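You operate a simulated robot arm through the tools that you are given. There is no shell and no other tool. Be economical: measure what you need, move in short steps, check, and stop when the job is done.

Carry out the task below with a simulated two-armed robot. There is one attempt and no reset: what you move stays moved.

JOB
On the top of the steel bench under the drum, fold the teal cloth cover in half.

Only the result counts: the job must be done as asked and must still hold three seconds after the hand-in. Knocking over, shifting, dropping, spilling or breaking anything else fails it. Lids that push on must go on centred and level and be pressed home; caps that screw on are set level and turned clockwise until they are tight. Flat cloth is picked up by pressing the open fingertips on it (5 to 10 N) and closing them slowly along it; thin cloth reads only 2 to 8 mm in the jaws.

ROBOT AND FRAMES
Two 7-joint arms with two-finger parallel grippers on one trunk, on a base that drives. Base frame: it is fixed to the floor where the robot stands at the start and does not move with it; the origin is under the middle of the robot, x ahead of it, y to its left, z up; the surface under the hand at the start is at about z = 85. Readings come in cm, degrees, newtons and seconds.
The left shoulder is at the start at [7.3, 17.4, 118.4], the right one opposite. With the tool pointing down near the work surface each hand reaches from about 26 to 70 cm from the robot's upright axis, wherever it stands, measured 20 degrees to its own side. Places, roughly: top of the steel bench under the drum [50, 10, 80]. Payload 3.6 kg a hand.
The tool frame of a hand sits at the grasp point between the pads (the TCP): z along the fingers, y along the line on which they close. The tips reach 3 cm beyond it. The gripper opens to 11 cm. The fingers are 2 cm wide and 1 cm thick; the gripper's body (4.8 by 11.2 cm) begins 5.5 cm behind the TCP.
Orientation is that of the tool frame in the base frame, as a unit quaternion [w, x, y, z]. With the fingers straight down and closing along the base's y, the tool's x points along the base's -x, its y along +y and its z along -z.

CONTROLS
- The arms move only by the tool nudge_tool. It takes "left_moves", "right_moves" or both (then of equal length, played together; a hand with none holds still); each is a list that holds one entry, the list of rows, each a list of 7 numbers: the opening, from 0 (shut) to 1 (fully open), then the shift along the base's x, y, z in cm, then the turn, a rotation vector about the base's x, y, z in degrees. In form: [[[fingers, x, y, z, rx, ry, rz], ...]]. A call has 1 to 8 rows; each row shifts and turns the commanded pose from where the row before left it. Each row takes 0.2 s and may step no farther than 5 cm and 8.6 degrees from the row before; otherwise, or with a gripper value out of range, the whole call is refused. Where a pose cannot be reached the arm comes as near as it can. A force on the tool above 40 N (or 10 N above the force at the start of the call, whichever is more), or a blocked arm, ends the call early, and 0.2 s more pass. The fingers move at their own pace (about 15.3 cm/s each) and stop on an object; they squeeze with about 40 N. The grip force told is the motor's: it shows also when the fingers shut on nothing. Time passes only in rows, and 0.2 s behind the last, so rows that do not move let the fingers close. The reply holds the time, the measured pose of the TCP, the force on the tool along the base axes, the opening and the grip force, in the units named above and with some noise, with the torque about the TCP (base axes, N m) and any sound that the robot's microphone picked up, and new pictures: "show" is both (left out), scene, wrist or none (wrist: the cameras of the hands that moved).
- Cameras (640 x 400 px; columns grow to the right, rows downward): "scene" is now at [15.94, 0.58, 133.24]; the picture's right is [-0.05, -1.00, 0.00], its down [-0.77, 0.04, -0.64] and it looks along [0.64, -0.04, -0.77] (base axes); focal length 226 px, centre (320, 200). "left" rides on the left gripper at [7.3, -1.7, -10.3] in its tool frame; the picture's right is [0.23, 0.97, 0.00], its down [-0.76, 0.18, -0.62] and it looks along [-0.61, 0.14, 0.78] (tool axes); focal length 222 px, centre (320, 200). "right" rides on the right gripper at [7.2, 1.7, -10.3] in its tool frame; the picture's right is [-0.23, 0.97, 0.00], its down [-0.76, -0.18, -0.62] and it looks along [-0.61, -0.14, 0.78] (tool axes); focal length 222 px, centre (320, 200). There is no depth. A picture from a camera that has moved, and an enlarged one, comes with that camera's place and axes in the base frame and with its lens. The place of the scene camera against the robot may be out by one fixed shift of up to 1.2 cm in any direction.
- raise_lower(by): slides the trunk up (or, below 0, down) by that many cm; the arms and the scene camera ride with it, the base frame stays. It gives what a move gives, with no picture.
- drive_base(legs): drives the robot by 1 to 6 legs, each [ahead, left, turn to the left] in cm, cm and degrees, along the robot's own axes; the way and the turn of a leg run together, so that a leg with both is an arc; at most 150 cm and 180 degrees a leg. The arms and the cameras ride along, it lands a little off, and it stops where it bumps. It gives what a move gives, and a new picture of the scene camera.
- aim_head(pan, tilt): turns the head with the scene camera to pan (to the left, within 86 degrees either way) and tilt (down, from -29 to 69), counted from straight ahead of the robot. It gives what a move gives, and a new picture of the scene camera.
- enlarge(camera, box): a new picture of the part [left, top, right, bottom] of that camera's present view, enlarged. The clock stands still meanwhile.
- sign_off(): hands the job in; it is judged then, once.

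Work in short steps. Places have to be worked out from the pictures, the camera data and where the tool is seen: move nearer, look again, correct. Check each grasp and each placing, and mend what went wrong. You have 120 turns and 260 pictures in all, those below and enlarged ones among them. Open the grippers and draw the arms clear of the work before you hand the job in, unless the task says otherwise; then end with one line.

The tools are called as name(argument=value, ...) on one line, values as JSON. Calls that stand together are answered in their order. nudge_tool: Moves the arms, as the interface text tells. Its arguments: {"type":"object","properties":{"left_moves":{"type":"array"},"right_moves":{"type":"array"},"show":{"type":"string","enum":["both","scene","wrist","none"]}},"required":[]} The other tools are called the same way: raise_lower (by) slides the trunk up or down; drive_base (legs) drives the base; aim_head (pan, tilt) turns the head that bears the scene camera; enlarge (camera, box) takes an enlarged picture of a part of a camera's view; sign_off () hands the job in.

At the start:

```text
clock: 0.0
left_ee_pos: [39.58, 20.08, 101.54]
left_orientation: [-0.001, 0.0, 1.0, -0.002]
left_ft_force: [0.3, -0.2, -0.3]
left_ft_torque: [0.0, -0.03, -0.02]
left_width: 11.01
left_finger_force: 0.0
right_ee_pos: [38.47, -14.43, 103.27]
right_orientation: [0.0, -0.001, 1.0, 0.0]
right_ft_force: [1.3, 0.6, 0.0]
right_ft_torque: [-0.03, -0.02, 0.01]
right_width: 10.96
right_finger_force: 0.0
trunk travel left (down, up): [-30.0, 46.3]
robot x, y, heading: [-0.11, -0.34, -0.1]
head pan, tilt: [-3.1, 50.0]
```

scene: 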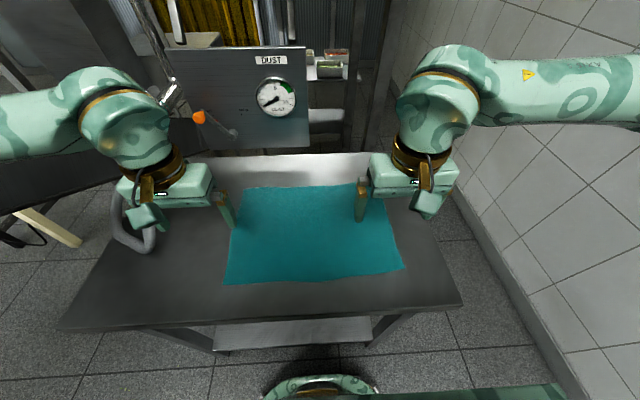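
right: 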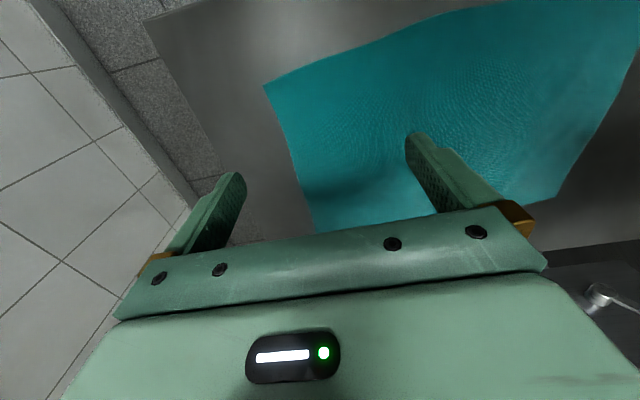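
left: 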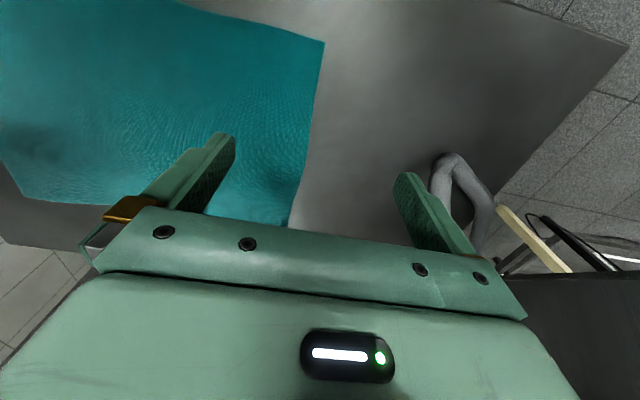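

The cloth seems to be about 28 cm (x) by 40 cm (y), its near corners around [34, 19] and [35.5, -20], at z of about 85. I plan to fold the near edge onto the far edge with both hands, and start by going above the near corners with the fingers partly open.

nudge_tool(left_moves=[[[0.36, -1.15, -1.0, -2.4, 0, 0, 0], [0.36, -1.15, -1.0, -2.4, 0, 0, 0], [0.36, -1.15, -1.0, -2.4, 0, 0, 0], [0.36, -1.15, -1.0, -2.3, 0, 0, 0], [0.36, 0, 0, 0, 0, 0, 0]]], right_moves=[[[0.36, -0.5, -0.65, -2.8, 0, 0, 0], [0.36, -0.5, -0.65, -2.8, 0, 0, 0], [0.36, -0.5, -0.65, -2.8, 0, 0, 0], [0.36, -0.5, -0.65, -2.8, 0, 0, 0], [0.36, 0, 0, 0, 0, 0, 0]]])

```text
clock: 1.2
left_ee_pos: [34.98, 16.36, 92.21]
left_orientation: [0.0, -0.001, 1.0, -0.001]
left_ft_force: [0.3, 1.0, 0.1]
left_ft_torque: [0.01, 0.01, 0.01]
left_width: 3.95
left_finger_force: 0.0
right_ee_pos: [36.55, -17.03, 92.1]
right_orientation: [0.0, 0.0, 1.0, 0.0]
right_ft_force: [0.0, 0.3, -0.4]
right_ft_torque: [0.01, 0.01, 0.0]
right_width: 3.97
right_finger_force: 0.0
trunk travel left (down, up): [-30.0, 46.3]
robot x, y, heading: [0.24, -0.1, 0.0]
head pan, tilt: [-3.1, 50.0]
camera scene: at [15.92, 0.6, 133.25], right [-0.05, -1.0, 0.0], down [-0.77, 0.04, -0.64], along [0.64, -0.04, -0.77], focal length 226 px, centre (320, 200)
camera right: at [29.33, -15.32, 102.37], right [0.23, 0.97, 0.0], down [0.76, -0.18, 0.62], along [0.61, -0.14, -0.78], focal length 222 px, centre (320, 200)
camera left: at [27.66, 14.58, 102.57], right [-0.23, 0.97, 0.0], down [0.76, 0.18, 0.62], along [0.61, 0.14, -0.78], focal length 222 px, centre (320, 200)
```

scene: 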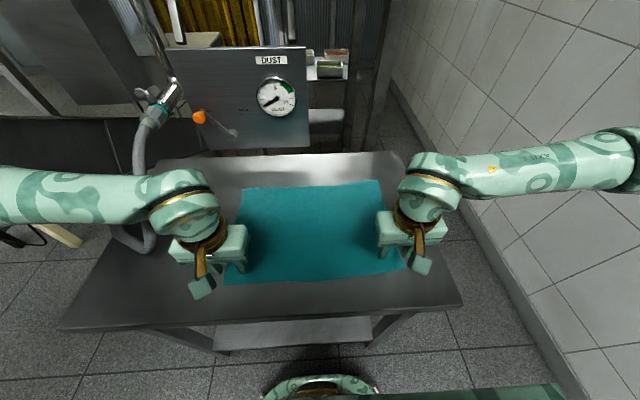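
right: 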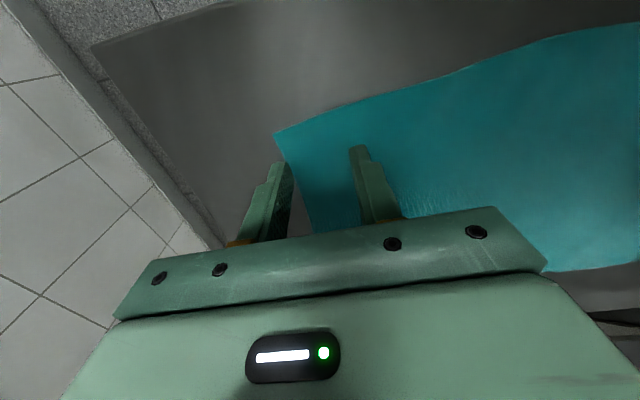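
left: 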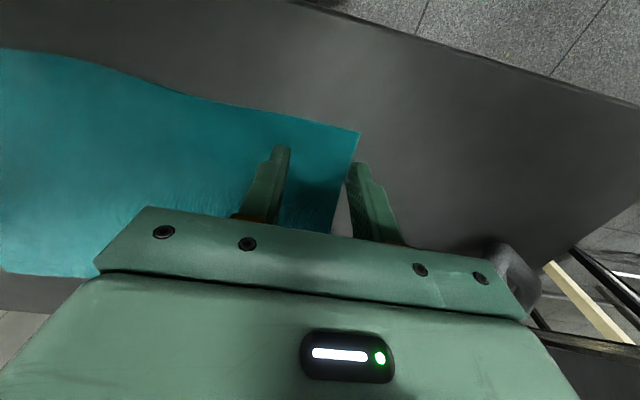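

Corners triangulate consistently to left [33.8, 19.1] and right [35.4, -20.4] with the surface at about z = 85. I descend to just above it, with small sideways corrections.

nudge_tool(left_moves=[[[0.36, 0, -0.5, -1.8, 0, 0, 0], [0.36, 0, 0, -1.7, 0, 0, 0], [0.36, 0, 0, 0, 0, 0, 0]]], right_moves=[[[0.36, -0.2, 0, -1.8, 0, 0, 0], [0.36, 0, 0, -1.6, 0, 0, 0], [0.36, 0, 0, 0, 0, 0, 0]]], show="wrist")

```text
clock: 2.0
left_ee_pos: [34.93, 15.58, 88.64]
left_orientation: [-0.001, -0.001, 1.0, 0.0]
left_ft_force: [1.0, 0.0, -1.2]
left_ft_torque: [0.0, -0.02, -0.03]
left_width: 3.96
left_finger_force: 0.0
right_ee_pos: [36.33, -17.28, 88.46]
right_orientation: [0.0, 0.0, 1.0, 0.0]
right_ft_force: [1.0, -1.1, -0.7]
right_ft_torque: [0.01, 0.0, 0.0]
right_width: 3.95
right_finger_force: 0.1
trunk travel left (down, up): [-30.0, 46.3]
robot x, y, heading: [0.02, 0.4, -0.0]
head pan, tilt: [-3.1, 50.0]
camera right: at [29.08, -15.47, 98.82], right [0.23, 0.97, 0.0], down [0.76, -0.18, 0.62], along [0.61, -0.14, -0.78], focal length 222 px, centre (320, 200)
camera left: at [27.63, 13.81, 98.95], right [-0.23, 0.97, 0.0], down [0.76, 0.18, 0.62], along [0.61, 0.14, -0.78], focal length 222 px, centre (320, 200)
```

right: 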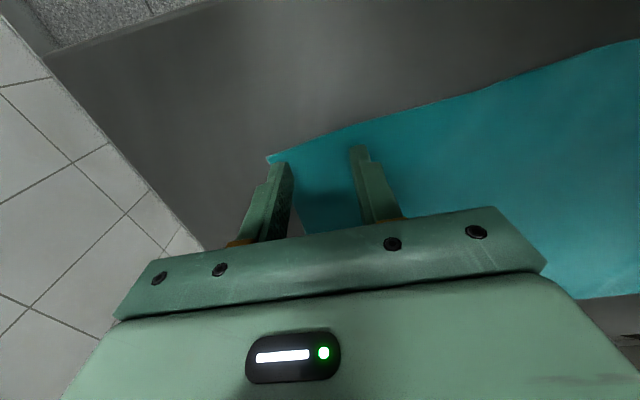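
left: 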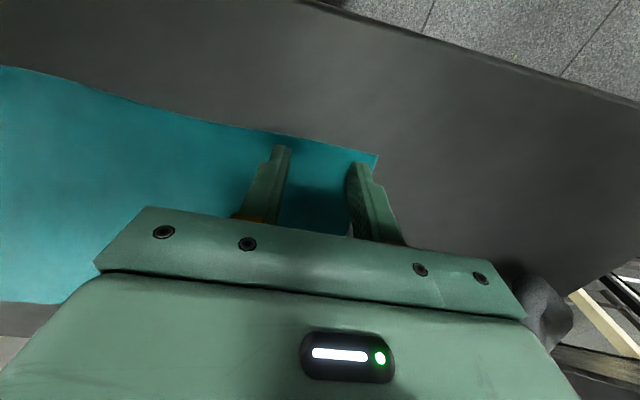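

Fingers are about 0.5 cm above the cloth and well placed. I bring the right one slightly inward and press down.

nudge_tool(left_moves=[[[0.36, 0, 0, -0.3, 0, 0, 0], [0.36, 0, 0, -0.2, 0, 0, 0], [0.36, 0, 0, 0, 0, 0, 0]]], right_moves=[[[0.36, 0, 0.5, -0.2, 0, 0, 0], [0.36, 0, 0, -0.2, 0, 0, 0], [0.36, 0, 0, 0, 0, 0, 0]]], show="none")

```text
clock: 2.8
left_ee_pos: [34.9, 15.53, 88.15]
left_orientation: [0.0, -0.001, 1.0, -0.001]
left_ft_force: [0.3, 1.9, 5.7]
left_ft_torque: [0.04, 0.02, 0.01]
left_width: 3.95
left_finger_force: 0.1
right_ee_pos: [36.12, -16.66, 88.24]
right_orientation: [0.0, 0.0, 1.0, 0.0]
right_ft_force: [-0.2, 0.0, -0.4]
right_ft_torque: [-0.01, -0.03, 0.01]
right_width: 3.95
right_finger_force: 0.0
trunk travel left (down, up): [-30.0, 46.3]
robot x, y, heading: [0.2, -0.11, 0.0]
head pan, tilt: [-3.1, 50.0]
```

Left touches at 5.7 N; right is still free. I lower the right in small steps.

nudge_tool(left_moves=[[[0.36, 0, 0, 0, 0, 0, 0], [0.36, 0, 0, -0.02, 0, 0, 0], [0.36, 0, 0, 0, 0, 0, 0]]], right_moves=[[[0.36, 0, 0, -0.1, 0, 0, 0], [0.36, 0, 0, -0.05, 0, 0, 0], [0.36, 0, 0, 0, 0, 0, 0]]], show="none")

```text
clock: 3.6
left_ee_pos: [35.01, 15.69, 88.25]
left_orientation: [0.0, 0.0, 1.0, 0.0]
left_ft_force: [1.0, -0.9, 8.4]
left_ft_torque: [0.04, 0.03, 0.02]
left_width: 3.95
left_finger_force: 0.1
right_ee_pos: [36.32, -16.63, 88.2]
right_orientation: [0.001, -0.001, 1.0, 0.0]
right_ft_force: [0.5, -1.7, 10.4]
right_ft_torque: [-0.19, 0.02, 0.04]
right_width: 3.95
right_finger_force: 0.1
trunk travel left (down, up): [-30.0, 46.3]
robot x, y, heading: [-0.06, -0.12, -0.3]
head pan, tilt: [-3.1, 50.0]
```

Both press at about 8–10 N. Now I close slowly over eight rows.

nudge_tool(left_moves=[[[0.32, 0, 0, 0, 0, 0, 0], [0.28, 0, 0, 0, 0, 0, 0], [0.24, 0, 0, 0, 0, 0, 0], [0.2, 0, 0, 0, 0, 0, 0], [0.16, 0, 0, 0, 0, 0, 0], [0.12, 0, 0, 0, 0, 0, 0], [0.08, 0, 0, 0, 0, 0, 0], [0.04, 0, 0, 0, 0, 0, 0]]], right_moves=[[[0.32, 0, 0, -0.0, 0, 0, 0], [0.28, 0, 0, 0, 0, 0, 0], [0.24, 0, 0, 0, 0, 0, 0], [0.2, 0, 0, 0, 0, 0, 0], [0.16, 0, 0, 0, 0, 0, 0], [0.12, 0, 0, 0, 0, 0, 0], [0.08, 0, 0, 0, 0, 0, 0], [0.04, 0, 0, 0, 0, 0, 0]]], show="wrist")

```text
clock: 5.4
left_ee_pos: [34.92, 15.63, 88.2]
left_orientation: [0.0, 0.0, 1.0, -0.001]
left_ft_force: [0.4, -6.2, 11.9]
left_ft_torque: [-0.22, -0.02, -0.04]
left_width: 0.82
left_finger_force: 3.9
right_ee_pos: [36.25, -16.64, 88.14]
right_orientation: [0.001, 0.0, 1.0, 0.0]
right_ft_force: [0.3, 7.3, 13.5]
right_ft_torque: [0.17, 0.04, 0.0]
right_width: 0.24
right_finger_force: 8.7
trunk travel left (down, up): [-30.0, 46.3]
robot x, y, heading: [0.11, 0.2, 0.1]
head pan, tilt: [-3.1, 50.0]
camera right: at [29.0, -14.89, 98.41], right [0.23, 0.97, 0.0], down [0.76, -0.18, 0.62], along [0.61, -0.14, -0.78], focal length 222 px, centre (320, 200)
camera left: at [27.67, 13.95, 98.47], right [-0.23, 0.97, 0.0], down [0.76, 0.18, 0.62], along [0.61, 0.14, -0.78], focal length 222 px, centre (320, 200)
```

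right: 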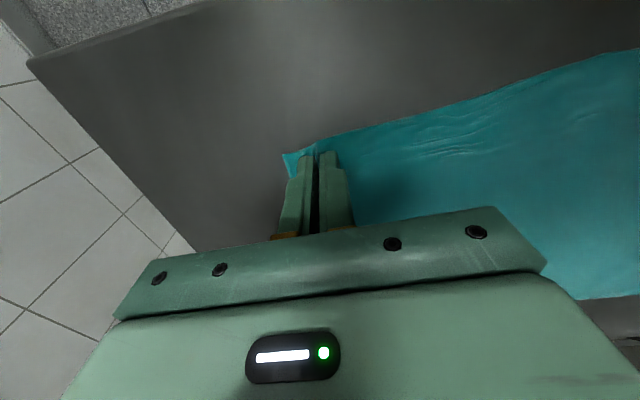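
left: 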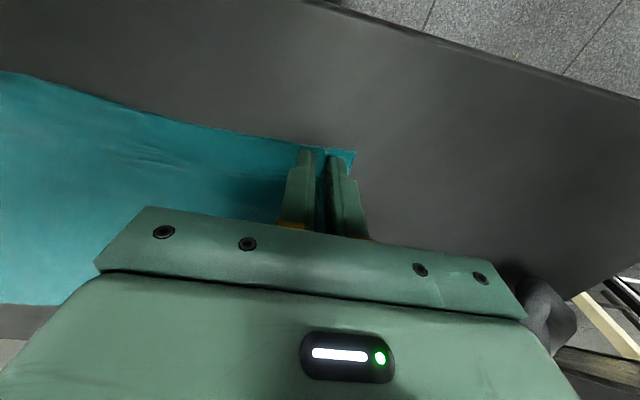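

Cloth has been drawn into both jaws. I shut fully and lift a little to check the grasps.

nudge_tool(left_moves=[[[0, 0, 0, 0, 0, 0, 0], [0, 0, 0, 0, 0, 0, 0], [0, 0, 0, 1.0, 0, 0, 0], [0, 0, 0, 1.0, 0, 0, 0], [0, 0, 0, 1, 0, 0, 0]]], right_moves=[[[0, 0, 0, 0, 0, 0, 0], [0, 0, 0, 0, 0, 0, 0], [0, 0, 0, 1.0, 0, 0, 0], [0, 0, 0, 1.0, 0, 0, 0], [0, 0, 0, 1, 0, 0, 0]]])

```text
clock: 6.6
left_ee_pos: [34.99, 15.64, 90.89]
left_orientation: [-0.001, -0.001, 1.0, 0.0]
left_ft_force: [0.2, -12.4, 0.6]
left_ft_torque: [-0.39, 0.01, -0.06]
left_width: 0.19
left_finger_force: 40.3
right_ee_pos: [36.31, -16.58, 91.26]
right_orientation: [0.0, 0.0, 1.0, 0.0]
right_ft_force: [-0.6, 12.7, 0.3]
right_ft_torque: [0.37, 0.01, 0.04]
right_width: 0.22
right_finger_force: 39.9
trunk travel left (down, up): [-30.0, 46.3]
robot x, y, heading: [0.37, 0.01, -0.1]
head pan, tilt: [-3.1, 50.0]
camera scene: at [15.92, 0.58, 133.24], right [-0.05, -1.0, 0.0], down [-0.77, 0.04, -0.64], along [0.64, -0.04, -0.77], focal length 226 px, centre (320, 200)
camera right: at [29.08, -14.92, 101.53], right [0.23, 0.97, 0.0], down [0.76, -0.18, 0.62], along [0.61, -0.14, -0.78], focal length 222 px, centre (320, 200)
camera left: at [27.68, 13.89, 101.32], right [-0.23, 0.97, 0.0], down [0.76, 0.18, 0.62], along [0.61, 0.14, -0.78], focal length 222 px, centre (320, 200)
```

scene: 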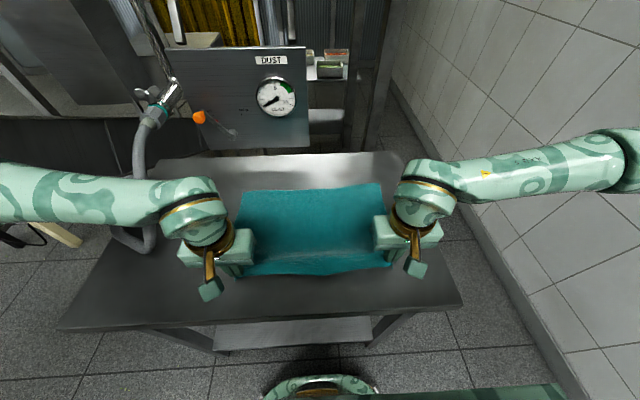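
right: 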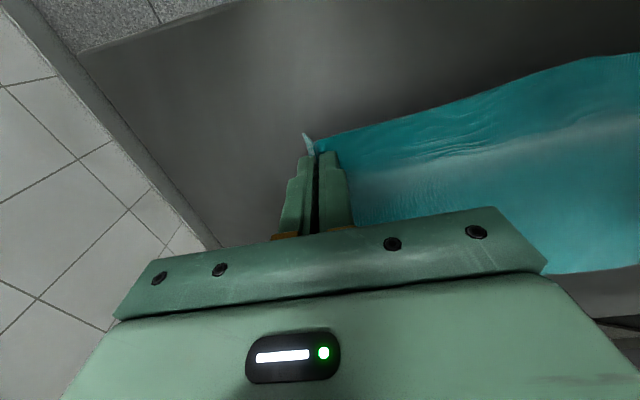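
left: 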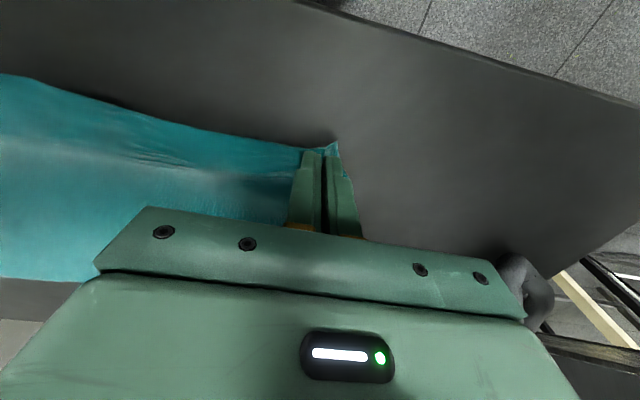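

Both grasps hold (about 2 mm each), with 12 N sideways tension, so I relax inward a little and carry the edge up and forward in an arc.

nudge_tool(left_moves=[[[0, 0.5, -0.3, 2, 0, 0, 0], [0, 1.5, 0, 2, 0, 0, 0], [0, 2, 0, 2, 0, 0, 0], [0, 2.5, 0, 1.5, 0, 0, 0], [0, 2.5, 0, 1, 0, 0, 0], [0, 2.5, 0, 0.5, 0, 0, 0], [0, 2.5, 0, 0, 0, 0, 0]]], right_moves=[[[0, 0.5, 0.3, 2, 0, 0, 0], [0, 1.5, 0, 2, 0, 0, 0], [0, 2, 0, 2, 0, 0, 0], [0, 2.3, 0, 1.5, 0, 0, 0], [0, 2.3, 0, 1, 0, 0, 0], [0, 2.3, 0, 0.5, 0, 0, 0], [0, 2.5, 0, 0, 0, 0, 0]]])

```text
clock: 8.2
left_ee_pos: [49.23, 15.67, 99.98]
left_orientation: [-0.001, -0.001, 1.0, -0.001]
left_ft_force: [0.0, -7.6, 1.4]
left_ft_torque: [-0.23, 0.01, -0.05]
left_width: 0.16
left_finger_force: 40.2
right_ee_pos: [49.57, -16.31, 100.33]
right_orientation: [0.0, 0.0, 1.0, 0.0]
right_ft_force: [0.5, 8.0, -0.4]
right_ft_torque: [0.23, -0.01, 0.05]
right_width: 0.2
right_finger_force: 40.0
trunk travel left (down, up): [-30.0, 46.3]
robot x, y, heading: [0.19, -0.22, -0.0]
head pan, tilt: [-3.1, 50.0]
camera scene: at [16.05, 0.59, 133.22], right [-0.05, -1.0, 0.0], down [-0.77, 0.04, -0.64], along [0.64, -0.04, -0.77], focal length 226 px, centre (320, 200)
camera right: at [42.45, -14.68, 110.62], right [0.23, 0.97, 0.0], down [0.76, -0.18, 0.62], along [0.61, -0.14, -0.78], focal length 222 px, centre (320, 200)
camera left: at [41.89, 13.87, 110.28], right [-0.23, 0.97, 0.0], down [0.76, 0.18, 0.62], along [0.6, 0.14, -0.78], focal length 222 px, centre (320, 200)
```

scene: 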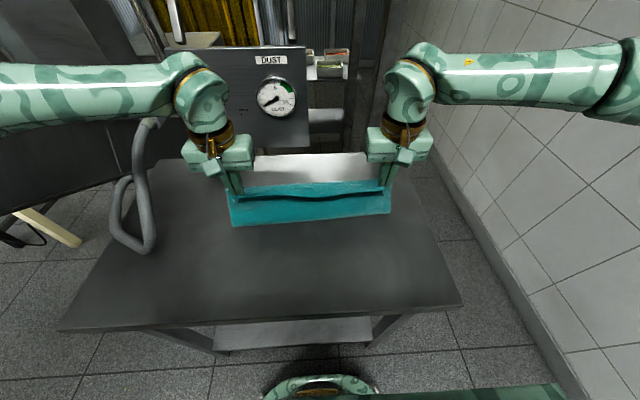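
right: 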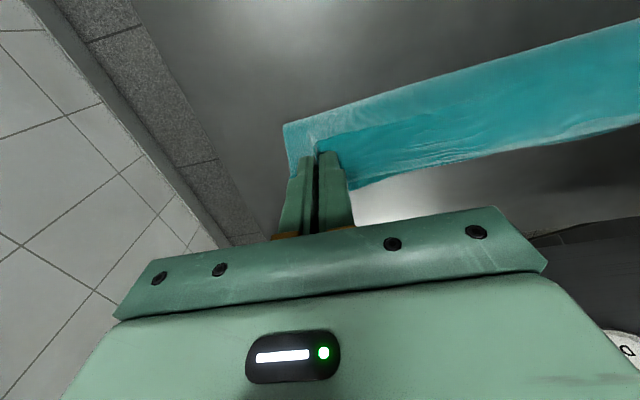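
left: 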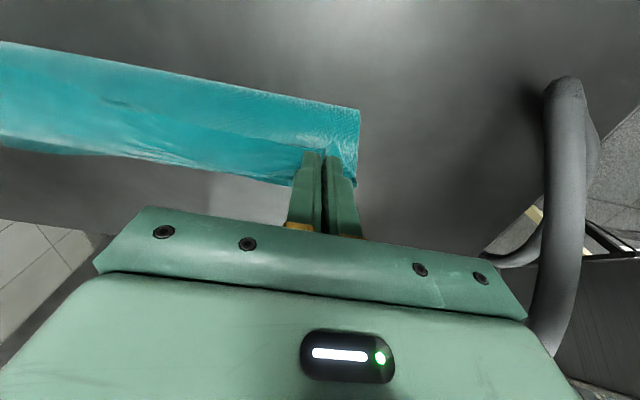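

The cloth hangs cleanly with its bottom at x of about 48.3, so nothing has slid. I carry on along the arc down toward the far edge.

nudge_tool(left_moves=[[[0, 2.5, 0, -0.2, 0, 0, 0], [0, 2.5, 0, -0.8, 0, 0, 0], [0, 2.3, 0, -1.5, 0, 0, 0], [0, 2.0, 0, -2.0, 0, 0, 0], [0, 1.5, 0, -2.0, 0, 0, 0], [0, 0.9, 0, -2, 0, 0, 0], [0, 0, 0, 0, 0, 0, 0]]], right_moves=[[[0, 2.5, 0, -0.4, 0, 0, 0], [0, 2.5, 0, -0.8, 0, 0, 0], [0, 2.3, 0, -1.5, 0, 0, 0], [0, 2.0, 0, -2.0, 0, 0, 0], [0, 1.5, 0, -2.0, 0, 0, 0], [0, 0.9, 0, -2, 0, 0, 0], [0, 0, 0, 0, 0, 0, 0]]])

```text
clock: 9.8
left_ee_pos: [60.82, 15.23, 91.17]
left_orientation: [0.001, -0.001, 1.0, -0.001]
left_ft_force: [-0.3, -4.4, -0.7]
left_ft_torque: [-0.12, 0.02, -0.02]
left_width: 0.16
left_finger_force: 39.5
right_ee_pos: [61.44, -16.49, 91.44]
right_orientation: [0.001, 0.0, 1.0, 0.0]
right_ft_force: [0.3, 3.7, 0.7]
right_ft_torque: [0.14, 0.01, 0.03]
right_width: 0.19
right_finger_force: 40.3
trunk travel left (down, up): [-30.0, 46.3]
robot x, y, heading: [-0.36, 0.02, 0.1]
head pan, tilt: [-3.1, 50.0]
camera scene: at [15.9, 0.57, 133.26], right [-0.05, -1.0, 0.0], down [-0.77, 0.04, -0.64], along [0.64, -0.04, -0.77], focal length 226 px, centre (320, 200)
camera right: at [54.21, -14.69, 101.73], right [0.23, 0.97, 0.0], down [0.76, -0.18, 0.62], along [0.61, -0.14, -0.78], focal length 222 px, centre (320, 200)
camera left: at [53.48, 13.51, 101.47], right [-0.23, 0.97, 0.0], down [0.76, 0.18, 0.62], along [0.61, 0.14, -0.78], focal length 222 px, centre (320, 200)
```

scene: 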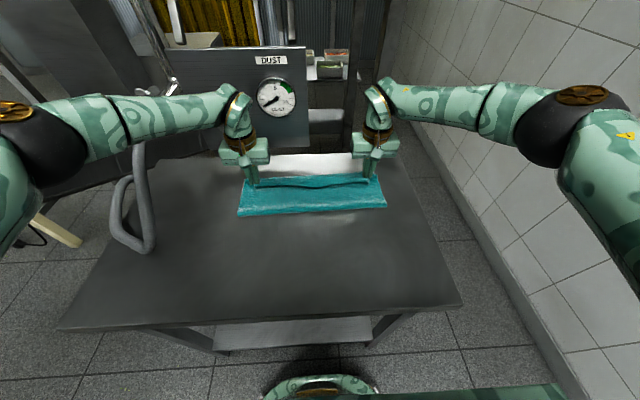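
right: 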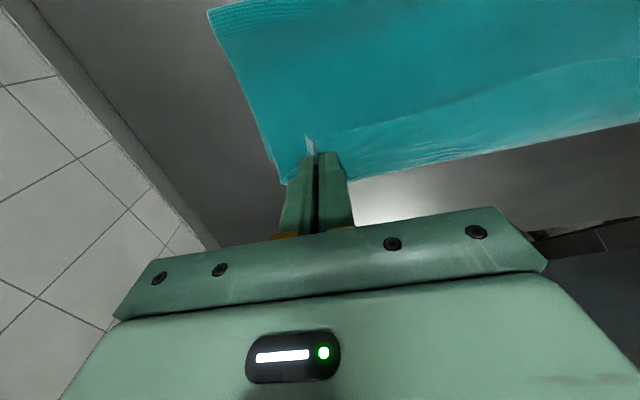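
left: 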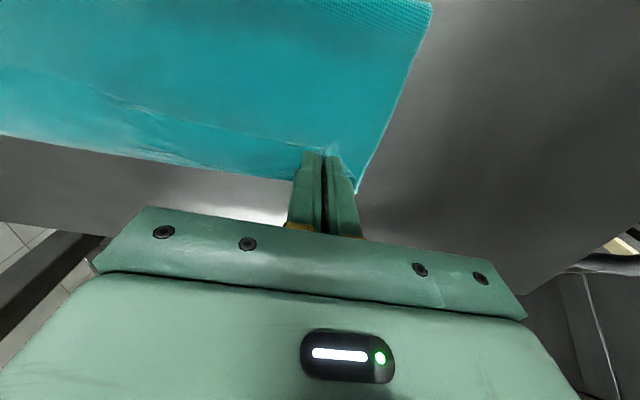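

The far edge of the lower layer is seen at x of about 64.7 and the fold at about 51.5; the cloth has crept forward about 2 cm on the bench, which is harmless. I move a bit farther forward and down to lay the edge over it.

nudge_tool(left_moves=[[[0, 0.7, 0, -0.8, 0, 0, 0], [0, 0.7, 0, -0.8, 0, 0, 0], [0, 0.3, 0, -0.5, 0, 0, 0], [0, 0, 0, 0, 0, 0, 0]]], right_moves=[[[0, 0.7, 0, -0.8, 0, 0, 0], [0, 0.7, 0, -0.8, 0, 0, 0], [0, 0.3, 0, -0.8, 0, 0, 0], [0, 0, 0, 0, 0, 0, 0]]])

```text
clock: 10.8
left_ee_pos: [62.37, 15.19, 89.25]
left_orientation: [-0.001, -0.001, 1.0, -0.001]
left_ft_force: [0.1, -3.9, 0.0]
left_ft_torque: [-0.09, 0.0, -0.02]
left_width: 0.18
left_finger_force: 39.8
right_ee_pos: [63.23, -16.33, 89.01]
right_orientation: [0.001, 0.001, 1.0, 0.0]
right_ft_force: [0.4, 3.4, 0.7]
right_ft_torque: [0.11, -0.03, 0.05]
right_width: 0.21
right_finger_force: 40.0
trunk travel left (down, up): [-30.0, 46.3]
robot x, y, heading: [-0.04, 0.32, -0.1]
head pan, tilt: [-3.1, 50.0]
camera scene: at [15.96, 0.57, 133.24], right [-0.05, -1.0, 0.0], down [-0.77, 0.04, -0.64], along [0.64, -0.04, -0.77], focal length 226 px, centre (320, 200)
camera right: at [56.02, -14.64, 99.23], right [0.23, 0.97, 0.0], down [0.76, -0.18, 0.62], along [0.61, -0.14, -0.78], focal length 222 px, centre (320, 200)
camera left: at [55.19, 13.51, 99.59], right [-0.23, 0.97, 0.0], down [0.76, 0.18, 0.62], along [0.61, 0.14, -0.78], focal length 222 px, centre (320, 200)
```

scene: 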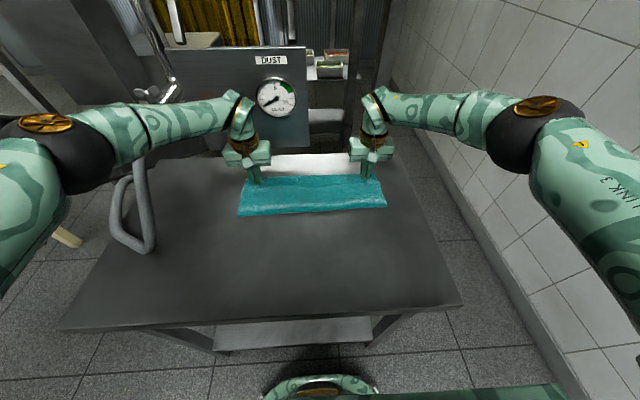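
right: 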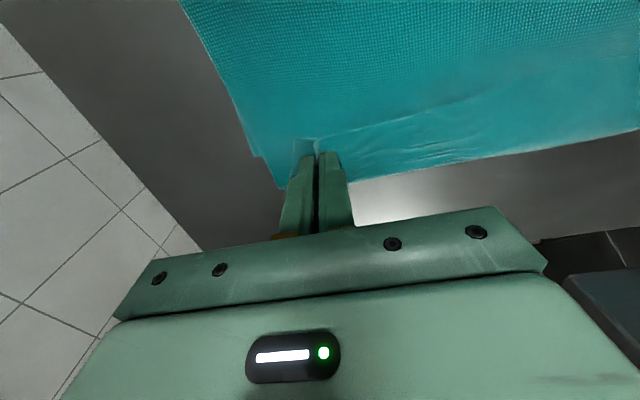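
left: 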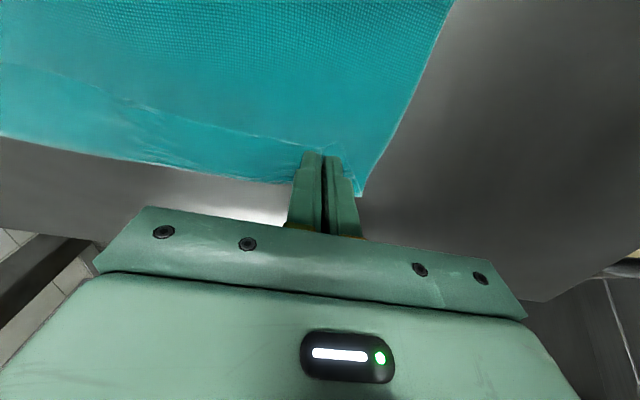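

The upper edge lies about 3 cm behind the lower one in the middle. The lower edge is at about 65.5, so I move left +2 and right +1.2 forward.

nudge_tool(left_moves=[[[0, 1.0, 0, 0, 0, 0, 0], [0, 1.0, 0, -0.2, 0, 0, 0], [0, 0, 0, 0, 0, 0, 0]]], right_moves=[[[0, 0.6, 0, 0, 0, 0, 0], [0, 0.6, 0, 0, 0, 0, 0], [0, 0, 0, 0, 0, 0, 0]]], show="wrist")

enlarge(camera="scene", box=[220, 130, 410, 240])

```text
clock: 11.6
left_ee_pos: [63.48, 15.29, 89.1]
left_orientation: [0.001, -0.002, 1.0, -0.001]
left_ft_force: [-0.4, -5.1, 0.4]
left_ft_torque: [-0.15, 0.06, -0.07]
left_width: 0.17
left_finger_force: 40.7
left hand out of reach, approached as far as the arm can: row 1
right_ee_pos: [63.24, -16.32, 88.95]
right_orientation: [-0.001, -0.001, 1.0, 0.0]
right_ft_force: [0.1, 4.1, 0.2]
right_ft_torque: [0.07, -0.01, 0.0]
right_width: 0.17
right_finger_force: 39.5
right hand out of reach, approached as far as the arm can: row 1, 2
trunk travel left (down, up): [-30.0, 46.3]
robot x, y, heading: [-0.06, 0.02, -0.1]
head pan, tilt: [-3.1, 50.0]
camera right: at [56.02, -14.6, 99.25], right [0.23, 0.97, 0.0], down [0.76, -0.18, 0.62], along [0.61, -0.14, -0.78], focal length 222 px, centre (320, 200)
camera left: at [56.14, 13.6, 99.43], right [-0.23, 0.97, 0.0], down [0.76, 0.18, 0.62], along [0.61, 0.14, -0.78], focal length 222 px, centre (320, 200)
```

right: 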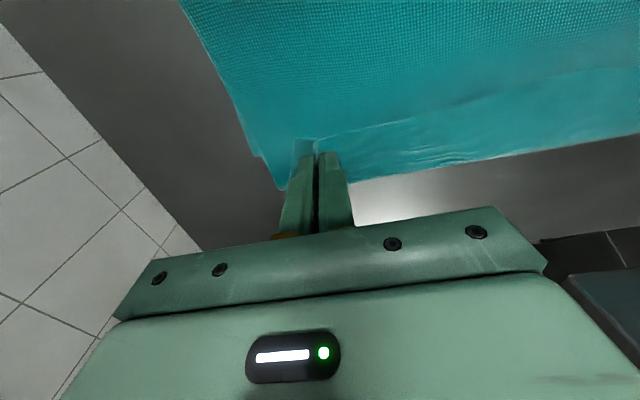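
left: 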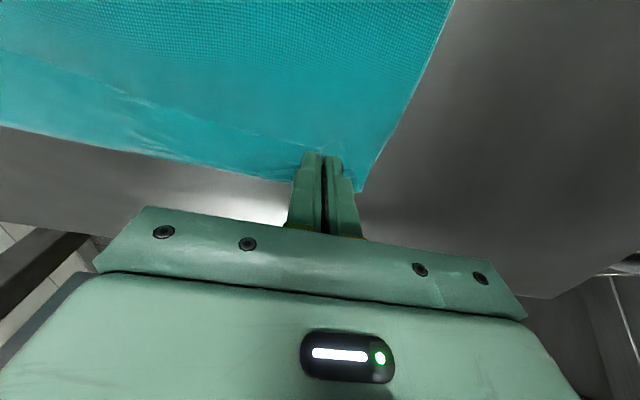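

```text
3.37 times, centred on (315, 185) of scene
camera zoom: at [15.96, 0.61, 133.24], right [-0.05, -1.0, 0.0], down [-0.77, 0.04, -0.64], along [0.64, -0.04, -0.77], focal length 762 px, centre (337, 250)
```

zoom: 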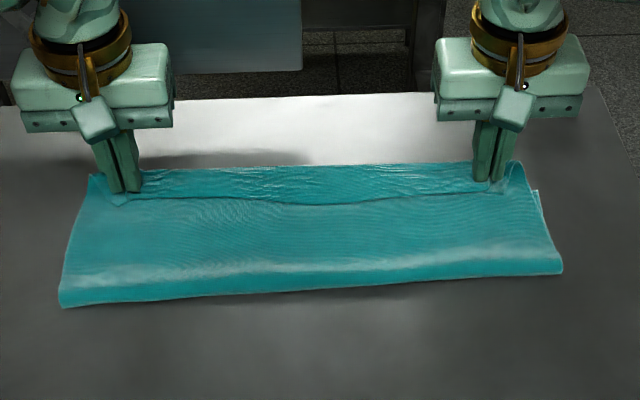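

The hands are at their reach limit and need about 2 cm more forward, so I drive the base 2 cm ahead (there is over 10 cm free to the bench), which carries the hands along.

drive_base(legs=[[2, 0, 0]])

enlarge(camera="scene", box=[220, 130, 410, 240])

enlarge(camera="left", box=[0, 0, 640, 400])

enlarge(camera="right", box=[0, 0, 640, 400])

```text
clock: 12.4
left_ee_pos: [65.6, 15.26, 89.01]
left_orientation: [-0.001, -0.002, 1.0, -0.001]
left_ft_force: [0.5, -3.8, -1.1]
left_ft_torque: [-0.1, 0.04, -0.01]
left_width: 0.17
left_finger_force: 40.6
right_ee_pos: [65.41, -16.43, 88.9]
right_orientation: [-0.001, 0.001, 1.0, 0.0]
right_ft_force: [0.5, 4.9, 0.8]
right_ft_torque: [0.1, -0.01, 0.02]
right_width: 0.19
right_finger_force: 39.8
trunk travel left (down, up): [-30.0, 46.3]
robot x, y, heading: [1.65, 0.08, -0.1]
head pan, tilt: [-3.1, 50.0]
camera scene: at [18.12, 0.57, 133.22], right [-0.06, -1.0, 0.0], down [-0.77, 0.04, -0.64], along [0.64, -0.04, -0.77], focal length 226 px, centre (320, 200)
```

scene: 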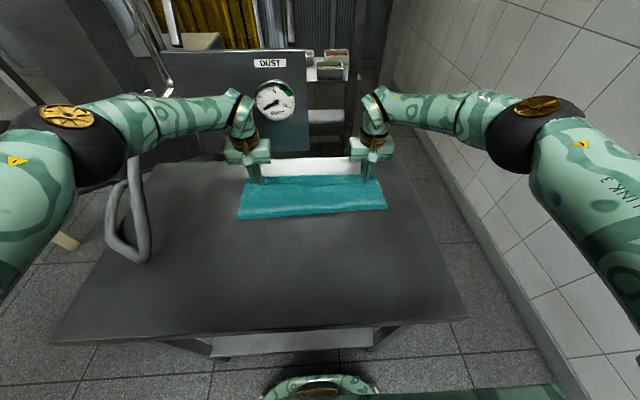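

```text
3.37 times, centred on (315, 185) of scene
camera zoom: at [18.12, 0.57, 133.22], right [-0.06, -1.0, 0.0], down [-0.77, 0.04, -0.64], along [0.64, -0.04, -0.77], focal length 762 px, centre (337, 250)
```

zoom: 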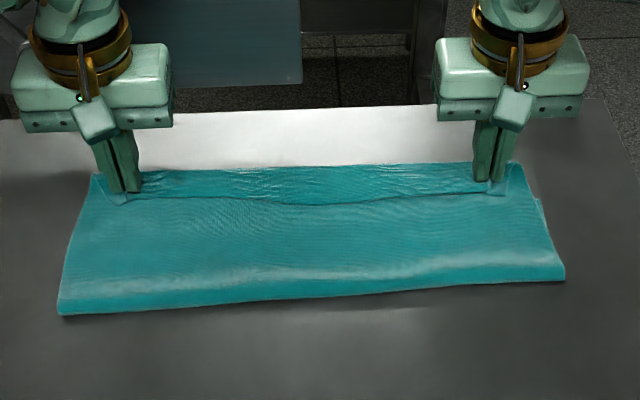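

```text
1.00 times, centred on (320, 200) of left (not enlarged: the box is as wide or as high as the picture)
camera zoom: at [58.26, 13.54, 99.36], right [-0.23, 0.97, 0.0], down [0.76, 0.18, 0.62], along [0.61, 0.14, -0.78], focal length 222 px, centre (320, 200)
```

zoom: 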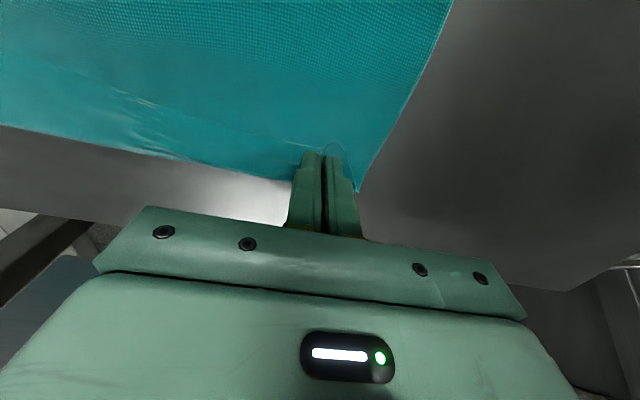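

```text
1.00 times, centred on (320, 200) of right (not enlarged: the box is as wide or as high as the picture)
camera zoom: at [58.13, -14.67, 99.18], right [0.23, 0.97, 0.0], down [0.76, -0.18, 0.62], along [0.61, -0.14, -0.78], focal length 222 px, centre (320, 200)
```

zoom: 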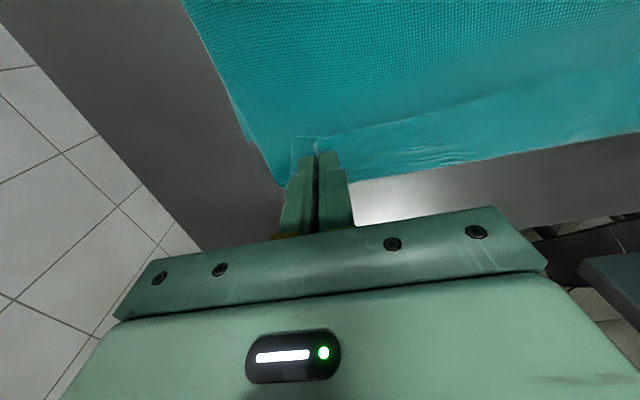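

On closer look the visible far strip is the upper layer's hem rolled back over itself: the lower layer's corner pokes out at x of about 62.5, so the hands overshot, and with vertical fingers the hem cannot lie flat here. I will unfold the cloth back and then fold far-to-near instead, where I can tilt the fingers forward as the edge turns over.

nudge_tool(left_moves=[[[0, -0.5, 0, 2.5, 0, 0, 0], [0, -1.5, 0, 2.5, 0, 0, 0], [0, -2.5, 0, 2.5, 0, 0, 0], [0, -3, 0, 2, 0, 0, 0], [0, -3, 0, 1.5, 0, 0, 0], [0, -3, 0, 0, 0, 0, 0], [0, -3, 0, 0, 0, 0, 0]]], right_moves=[[[0, -0.5, 0, 2.5, 0, 0, 0], [0, -1.5, 0, 2.5, 0, 0, 0], [0, -2.5, 0, 2.5, 0, 0, 0], [0, -3, 0, 2, 0, 0, 0], [0, -3, 0, 1.5, 0, 0, 0], [0, -3, 0, 0, 0, 0, 0], [0, -2, 0, 0, 0, 0, 0]]])

```text
clock: 14.0
left_ee_pos: [48.7, 15.15, 100.25]
left_orientation: [0.001, -0.001, 1.0, 0.0]
left_ft_force: [-0.1, -4.1, 0.3]
left_ft_torque: [-0.08, 0.0, -0.03]
left_width: 0.18
left_finger_force: 39.9
right_ee_pos: [49.69, -16.11, 100.05]
right_orientation: [0.001, 0.002, 1.0, 0.0]
right_ft_force: [-0.2, 3.7, 1.3]
right_ft_torque: [0.08, -0.02, 0.03]
right_width: 0.2
right_finger_force: 40.4
trunk travel left (down, up): [-30.0, 46.3]
robot x, y, heading: [2.12, -0.27, -0.3]
head pan, tilt: [-3.1, 50.0]
camera scene: at [17.89, 0.59, 133.26], right [-0.06, -1.0, 0.0], down [-0.77, 0.04, -0.64], along [0.64, -0.04, -0.77], focal length 226 px, centre (320, 200)
camera right: at [42.47, -14.53, 110.33], right [0.23, 0.97, 0.0], down [0.76, -0.18, 0.62], along [0.61, -0.14, -0.78], focal length 222 px, centre (320, 200)
camera left: at [41.34, 13.44, 110.53], right [-0.23, 0.97, 0.0], down [0.76, 0.18, 0.63], along [0.61, 0.14, -0.78], focal length 222 px, centre (320, 200)
```

scene: 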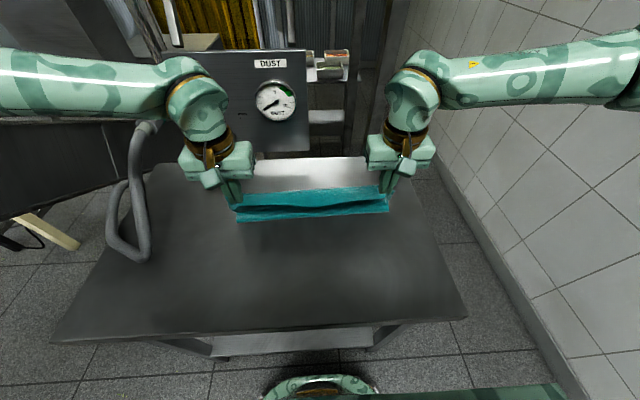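
right: 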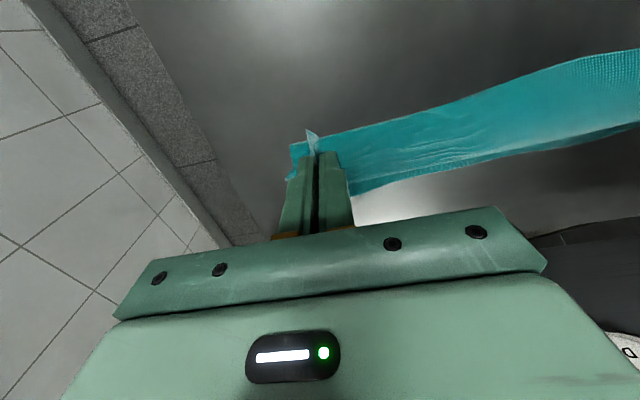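
left: 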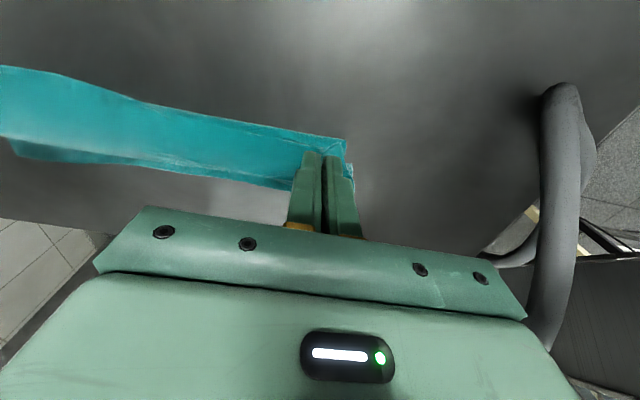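

The cloth hangs again from both hands; I continue back and lower it toward its starting place.

nudge_tool(left_moves=[[[0, -2.5, 0, 0, 0, 0, 0], [0, -2.5, 0, -0.5, 0, 0, 0], [0, -2.5, 0, -1, 0, 0, 0], [0, -2.5, 0, -2, 0, 0, 0], [0, -2.5, 0, -2, 0, 0, 0], [0, -1.5, 0, -2, 0, 0, 0], [0, -0.7, 0, -2, 0, 0, 0], [0, 0, 0, -1.5, 0, 0, 0]]], right_moves=[[[0, -2.5, 0, 0, 0, 0, 0], [0, -2.5, 0, -0.5, 0, 0, 0], [0, -2.5, 0, -1, 0, 0, 0], [0, -2.5, 0, -2, 0, 0, 0], [0, -2.5, 0, -2, 0, 0, 0], [0, -1.5, 0, -2, 0, 0, 0], [0, -0.7, 0, -2, 0, 0, 0], [0, 0, 0, -1.5, 0, 0, 0]]], show="scene")

```text
clock: 15.8
left_ee_pos: [34.14, 14.96, 89.04]
left_orientation: [0.001, -0.001, 1.0, 0.0]
left_ft_force: [0.1, -3.4, -0.5]
left_ft_torque: [-0.1, -0.03, -0.04]
left_width: 0.18
left_finger_force: 40.0
right_ee_pos: [34.92, -16.49, 88.97]
right_orientation: [0.0, 0.001, 1.0, 0.0]
right_ft_force: [-0.1, 3.3, -0.1]
right_ft_torque: [0.12, 0.03, 0.02]
right_width: 0.22
right_finger_force: 40.4
trunk travel left (down, up): [-30.0, 46.3]
robot x, y, heading: [2.04, -0.16, -0.2]
head pan, tilt: [-3.1, 50.0]
camera scene: at [17.99, 0.55, 133.24], right [-0.06, -1.0, 0.0], down [-0.77, 0.04, -0.64], along [0.64, -0.04, -0.77], focal length 226 px, centre (320, 200)
```

scene: 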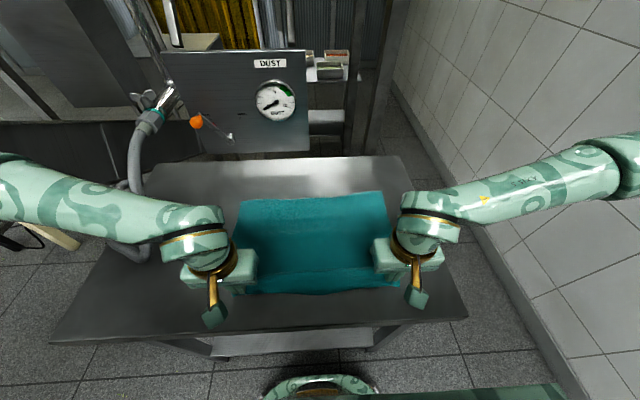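

The cloth is unfolded, with its far edge now at about x = 60. I lower it to the bench, open, and lift clear.

nudge_tool(left_moves=[[[0, 0, 0, -0.6, 0, 0, 0], [0.15, 0, 0, 0, 0, 0, 0], [0.36, 0, 0, 0, 0, 0, 0], [0.36, 0, 0, 0.5, 0, 0, 0], [0.36, 0, 0, 3, 0, 0, 0], [0.36, 0, 0, 4, 0, 0, 0], [0.36, 0, 0, 4, 0, 0, 0]]], right_moves=[[[0, 0, 0, -0.5, 0, 0, 0], [0.15, 0, 0, 0, 0, 0, 0], [0.36, 0, 0, 0, 0, 0, 0], [0.36, 0, 0, 0.5, 0, 0, 0], [0.36, 0, 0, 3, 0, 0, 0], [0.36, 0, 0, 4, 0, 0, 0], [0.36, 0, 0, 4, 0, 0, 0]]])

```text
clock: 17.4
left_ee_pos: [34.35, 14.95, 99.9]
left_orientation: [0.001, -0.002, 1.0, 0.0]
left_ft_force: [-0.5, -0.3, 0.4]
left_ft_torque: [-0.03, 0.03, 0.0]
left_width: 3.96
left_finger_force: 0.1
right_ee_pos: [34.88, -16.38, 100.49]
right_orientation: [0.001, 0.001, 1.0, 0.0]
right_ft_force: [0.3, 0.4, 0.2]
right_ft_torque: [0.03, -0.01, 0.04]
right_width: 3.94
right_finger_force: 0.1
trunk travel left (down, up): [-30.0, 46.3]
robot x, y, heading: [2.21, -0.18, -0.0]
head pan, tilt: [-3.1, 50.0]
camera scene: at [17.86, 0.55, 133.26], right [-0.06, -1.0, 0.0], down [-0.76, 0.04, -0.64], along [0.64, -0.04, -0.77], focal length 226 px, centre (320, 200)
camera right: at [27.58, -14.71, 110.62], right [0.23, 0.97, 0.0], down [0.76, -0.18, 0.62], along [0.61, -0.14, -0.78], focal length 222 px, centre (320, 200)
camera left: at [27.06, 13.35, 110.19], right [-0.23, 0.97, 0.0], down [0.76, 0.18, 0.62], along [0.61, 0.14, -0.78], focal length 222 px, centre (320, 200)
```

scene: 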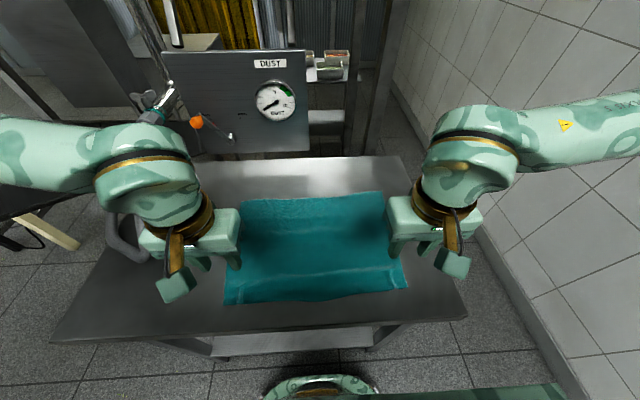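
right: 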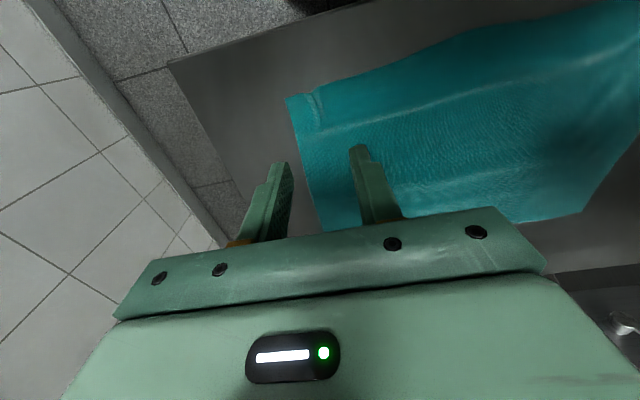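
left: 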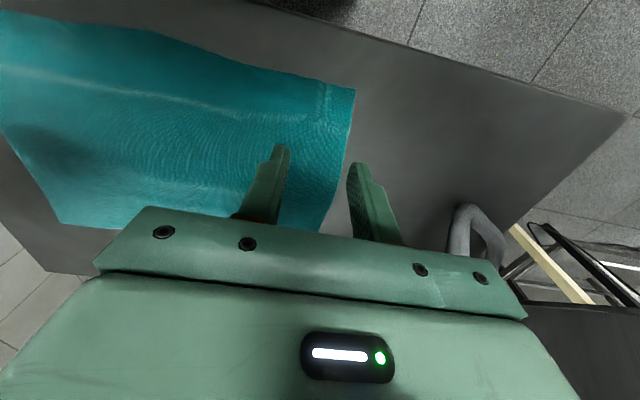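

The cloth lies flat again with only a slight ridge; near edge is at about x = 32–33. I now move the hands, still high, toward the far edge for a look.

nudge_tool(left_moves=[[[0.36, 4.5, 0, 0, 0, 0, 0], [0.36, 4.5, 0.2, 0, 0, 0, 0], [0.36, 4.5, 0.2, -2, 0, 0, 0], [0.36, 4.5, 0.2, -2, 0, 0, 0], [0.36, 3.5, 0, -2, 0, 0, 0], [0.36, 0, 0, 0, 0, 0, 0]]], right_moves=[[[0.36, 4.5, 0, 0, 0, 0, 0], [0.36, 4.5, 0, 0, 0, 0, 0], [0.36, 4.5, 0, -2, 0, 0, 0], [0.36, 4.5, 0, -2, 0, 0, 0], [0.36, 3.5, 0, -2, 0, 0, 0], [0.36, 0, 0, 0, 0, 0, 0]]])

```text
clock: 18.8
left_ee_pos: [55.69, 15.58, 94.07]
left_orientation: [0.001, -0.002, 1.0, 0.0]
left_ft_force: [-0.5, -0.2, 1.2]
left_ft_torque: [0.02, -0.03, 0.02]
left_width: 3.97
left_finger_force: 0.0
right_ee_pos: [56.44, -16.5, 93.95]
right_orientation: [0.001, 0.0, 1.0, 0.001]
right_ft_force: [0.3, -1.0, 0.5]
right_ft_torque: [-0.01, 0.0, 0.01]
right_width: 3.97
right_finger_force: 0.0
trunk travel left (down, up): [-30.0, 46.3]
robot x, y, heading: [1.9, 0.22, 0.1]
head pan, tilt: [-3.1, 50.0]
camera scene: at [17.87, 0.56, 133.26], right [-0.06, -1.0, 0.0], down [-0.77, 0.04, -0.64], along [0.64, -0.04, -0.77], focal length 226 px, centre (320, 200)
camera right: at [49.22, -14.9, 104.25], right [0.23, 0.97, 0.0], down [0.76, -0.18, 0.62], along [0.61, -0.14, -0.78], focal length 222 px, centre (320, 200)
camera left: at [48.36, 13.85, 104.36], right [-0.23, 0.97, 0.0], down [0.76, 0.18, 0.62], along [0.61, 0.14, -0.78], focal length 222 px, centre (320, 200)
```

scene: 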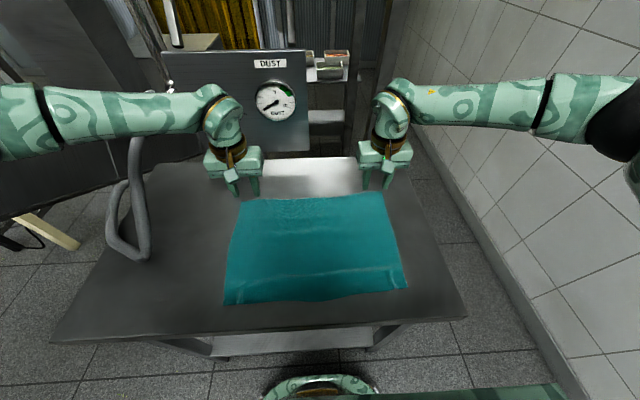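
right: 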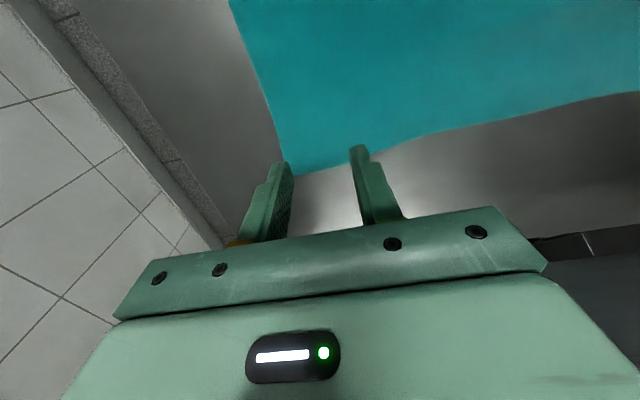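
left: 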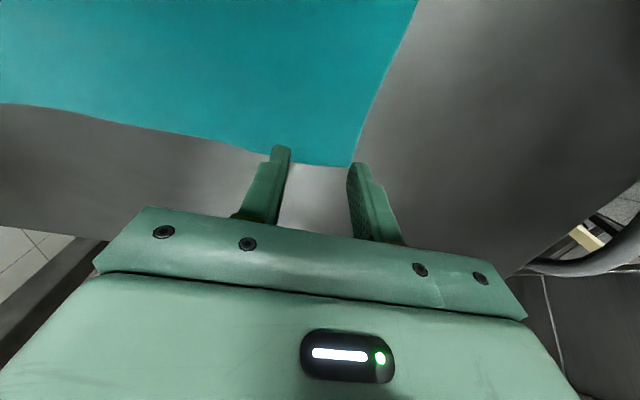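

Far edge is near x = 59.1 on the left and 60.2 on the right, corners at y = 19.5 and -20.6. I descend to just above the cloth, about 0.9 cm inside the edge.

nudge_tool(left_moves=[[[0.36, 1.3, 0.1, -1, 0, 0, 0], [0.36, 1.3, 0.1, -2.2, 0, 0, 0], [0.36, 0, 0, -2.1, 0, 0, 0], [0.36, 0, 0, 0, 0, 0, 0]]], right_moves=[[[0.36, 1.4, -0.2, -1, 0, 0, 0], [0.36, 1.4, -0.2, -2.2, 0, 0, 0], [0.36, 0, 0, -2.1, 0, 0, 0], [0.36, 0, 0, 0, 0, 0, 0]]], show="wrist")

```text
clock: 19.8
left_ee_pos: [58.26, 15.93, 88.63]
left_orientation: [0.001, -0.002, 1.0, -0.002]
left_ft_force: [-1.6, -0.7, -0.3]
left_ft_torque: [-0.02, -0.01, -0.01]
left_width: 3.93
left_finger_force: 0.0
right_ee_pos: [59.36, -16.92, 88.47]
right_orientation: [0.0, 0.001, 1.0, -0.001]
right_ft_force: [-0.2, 0.6, 0.4]
right_ft_torque: [-0.04, -0.03, -0.03]
right_width: 3.97
right_finger_force: 0.1
trunk travel left (down, up): [-30.0, 46.3]
robot x, y, heading: [1.68, -0.09, 0.1]
head pan, tilt: [-3.1, 50.0]
camera right: at [52.24, -15.11, 98.84], right [0.23, 0.97, 0.0], down [0.76, -0.18, 0.62], along [0.61, -0.14, -0.78], focal length 222 px, centre (320, 200)
camera left: at [51.01, 14.17, 98.84], right [-0.23, 0.97, 0.0], down [0.76, 0.18, 0.62], along [0.61, 0.14, -0.78], focal length 222 px, centre (320, 200)
```

right: 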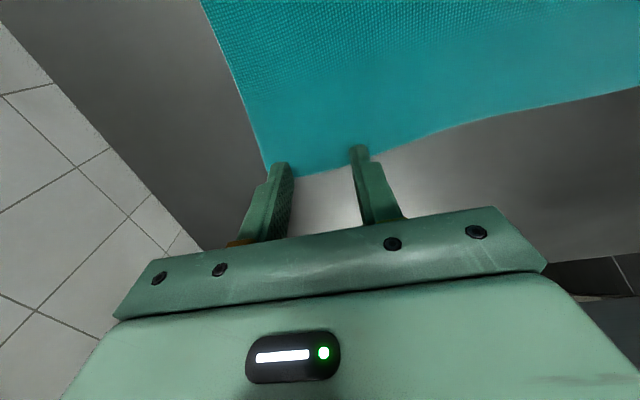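
left: 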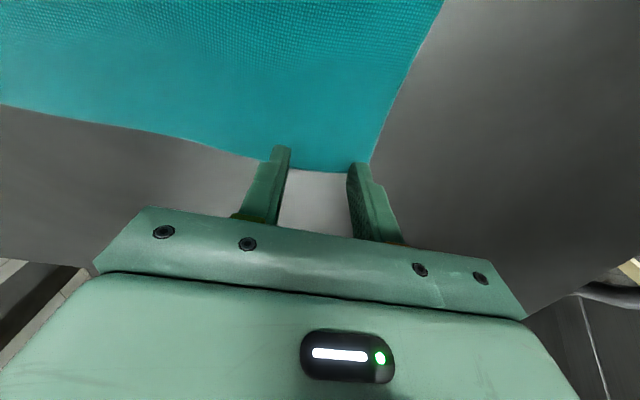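

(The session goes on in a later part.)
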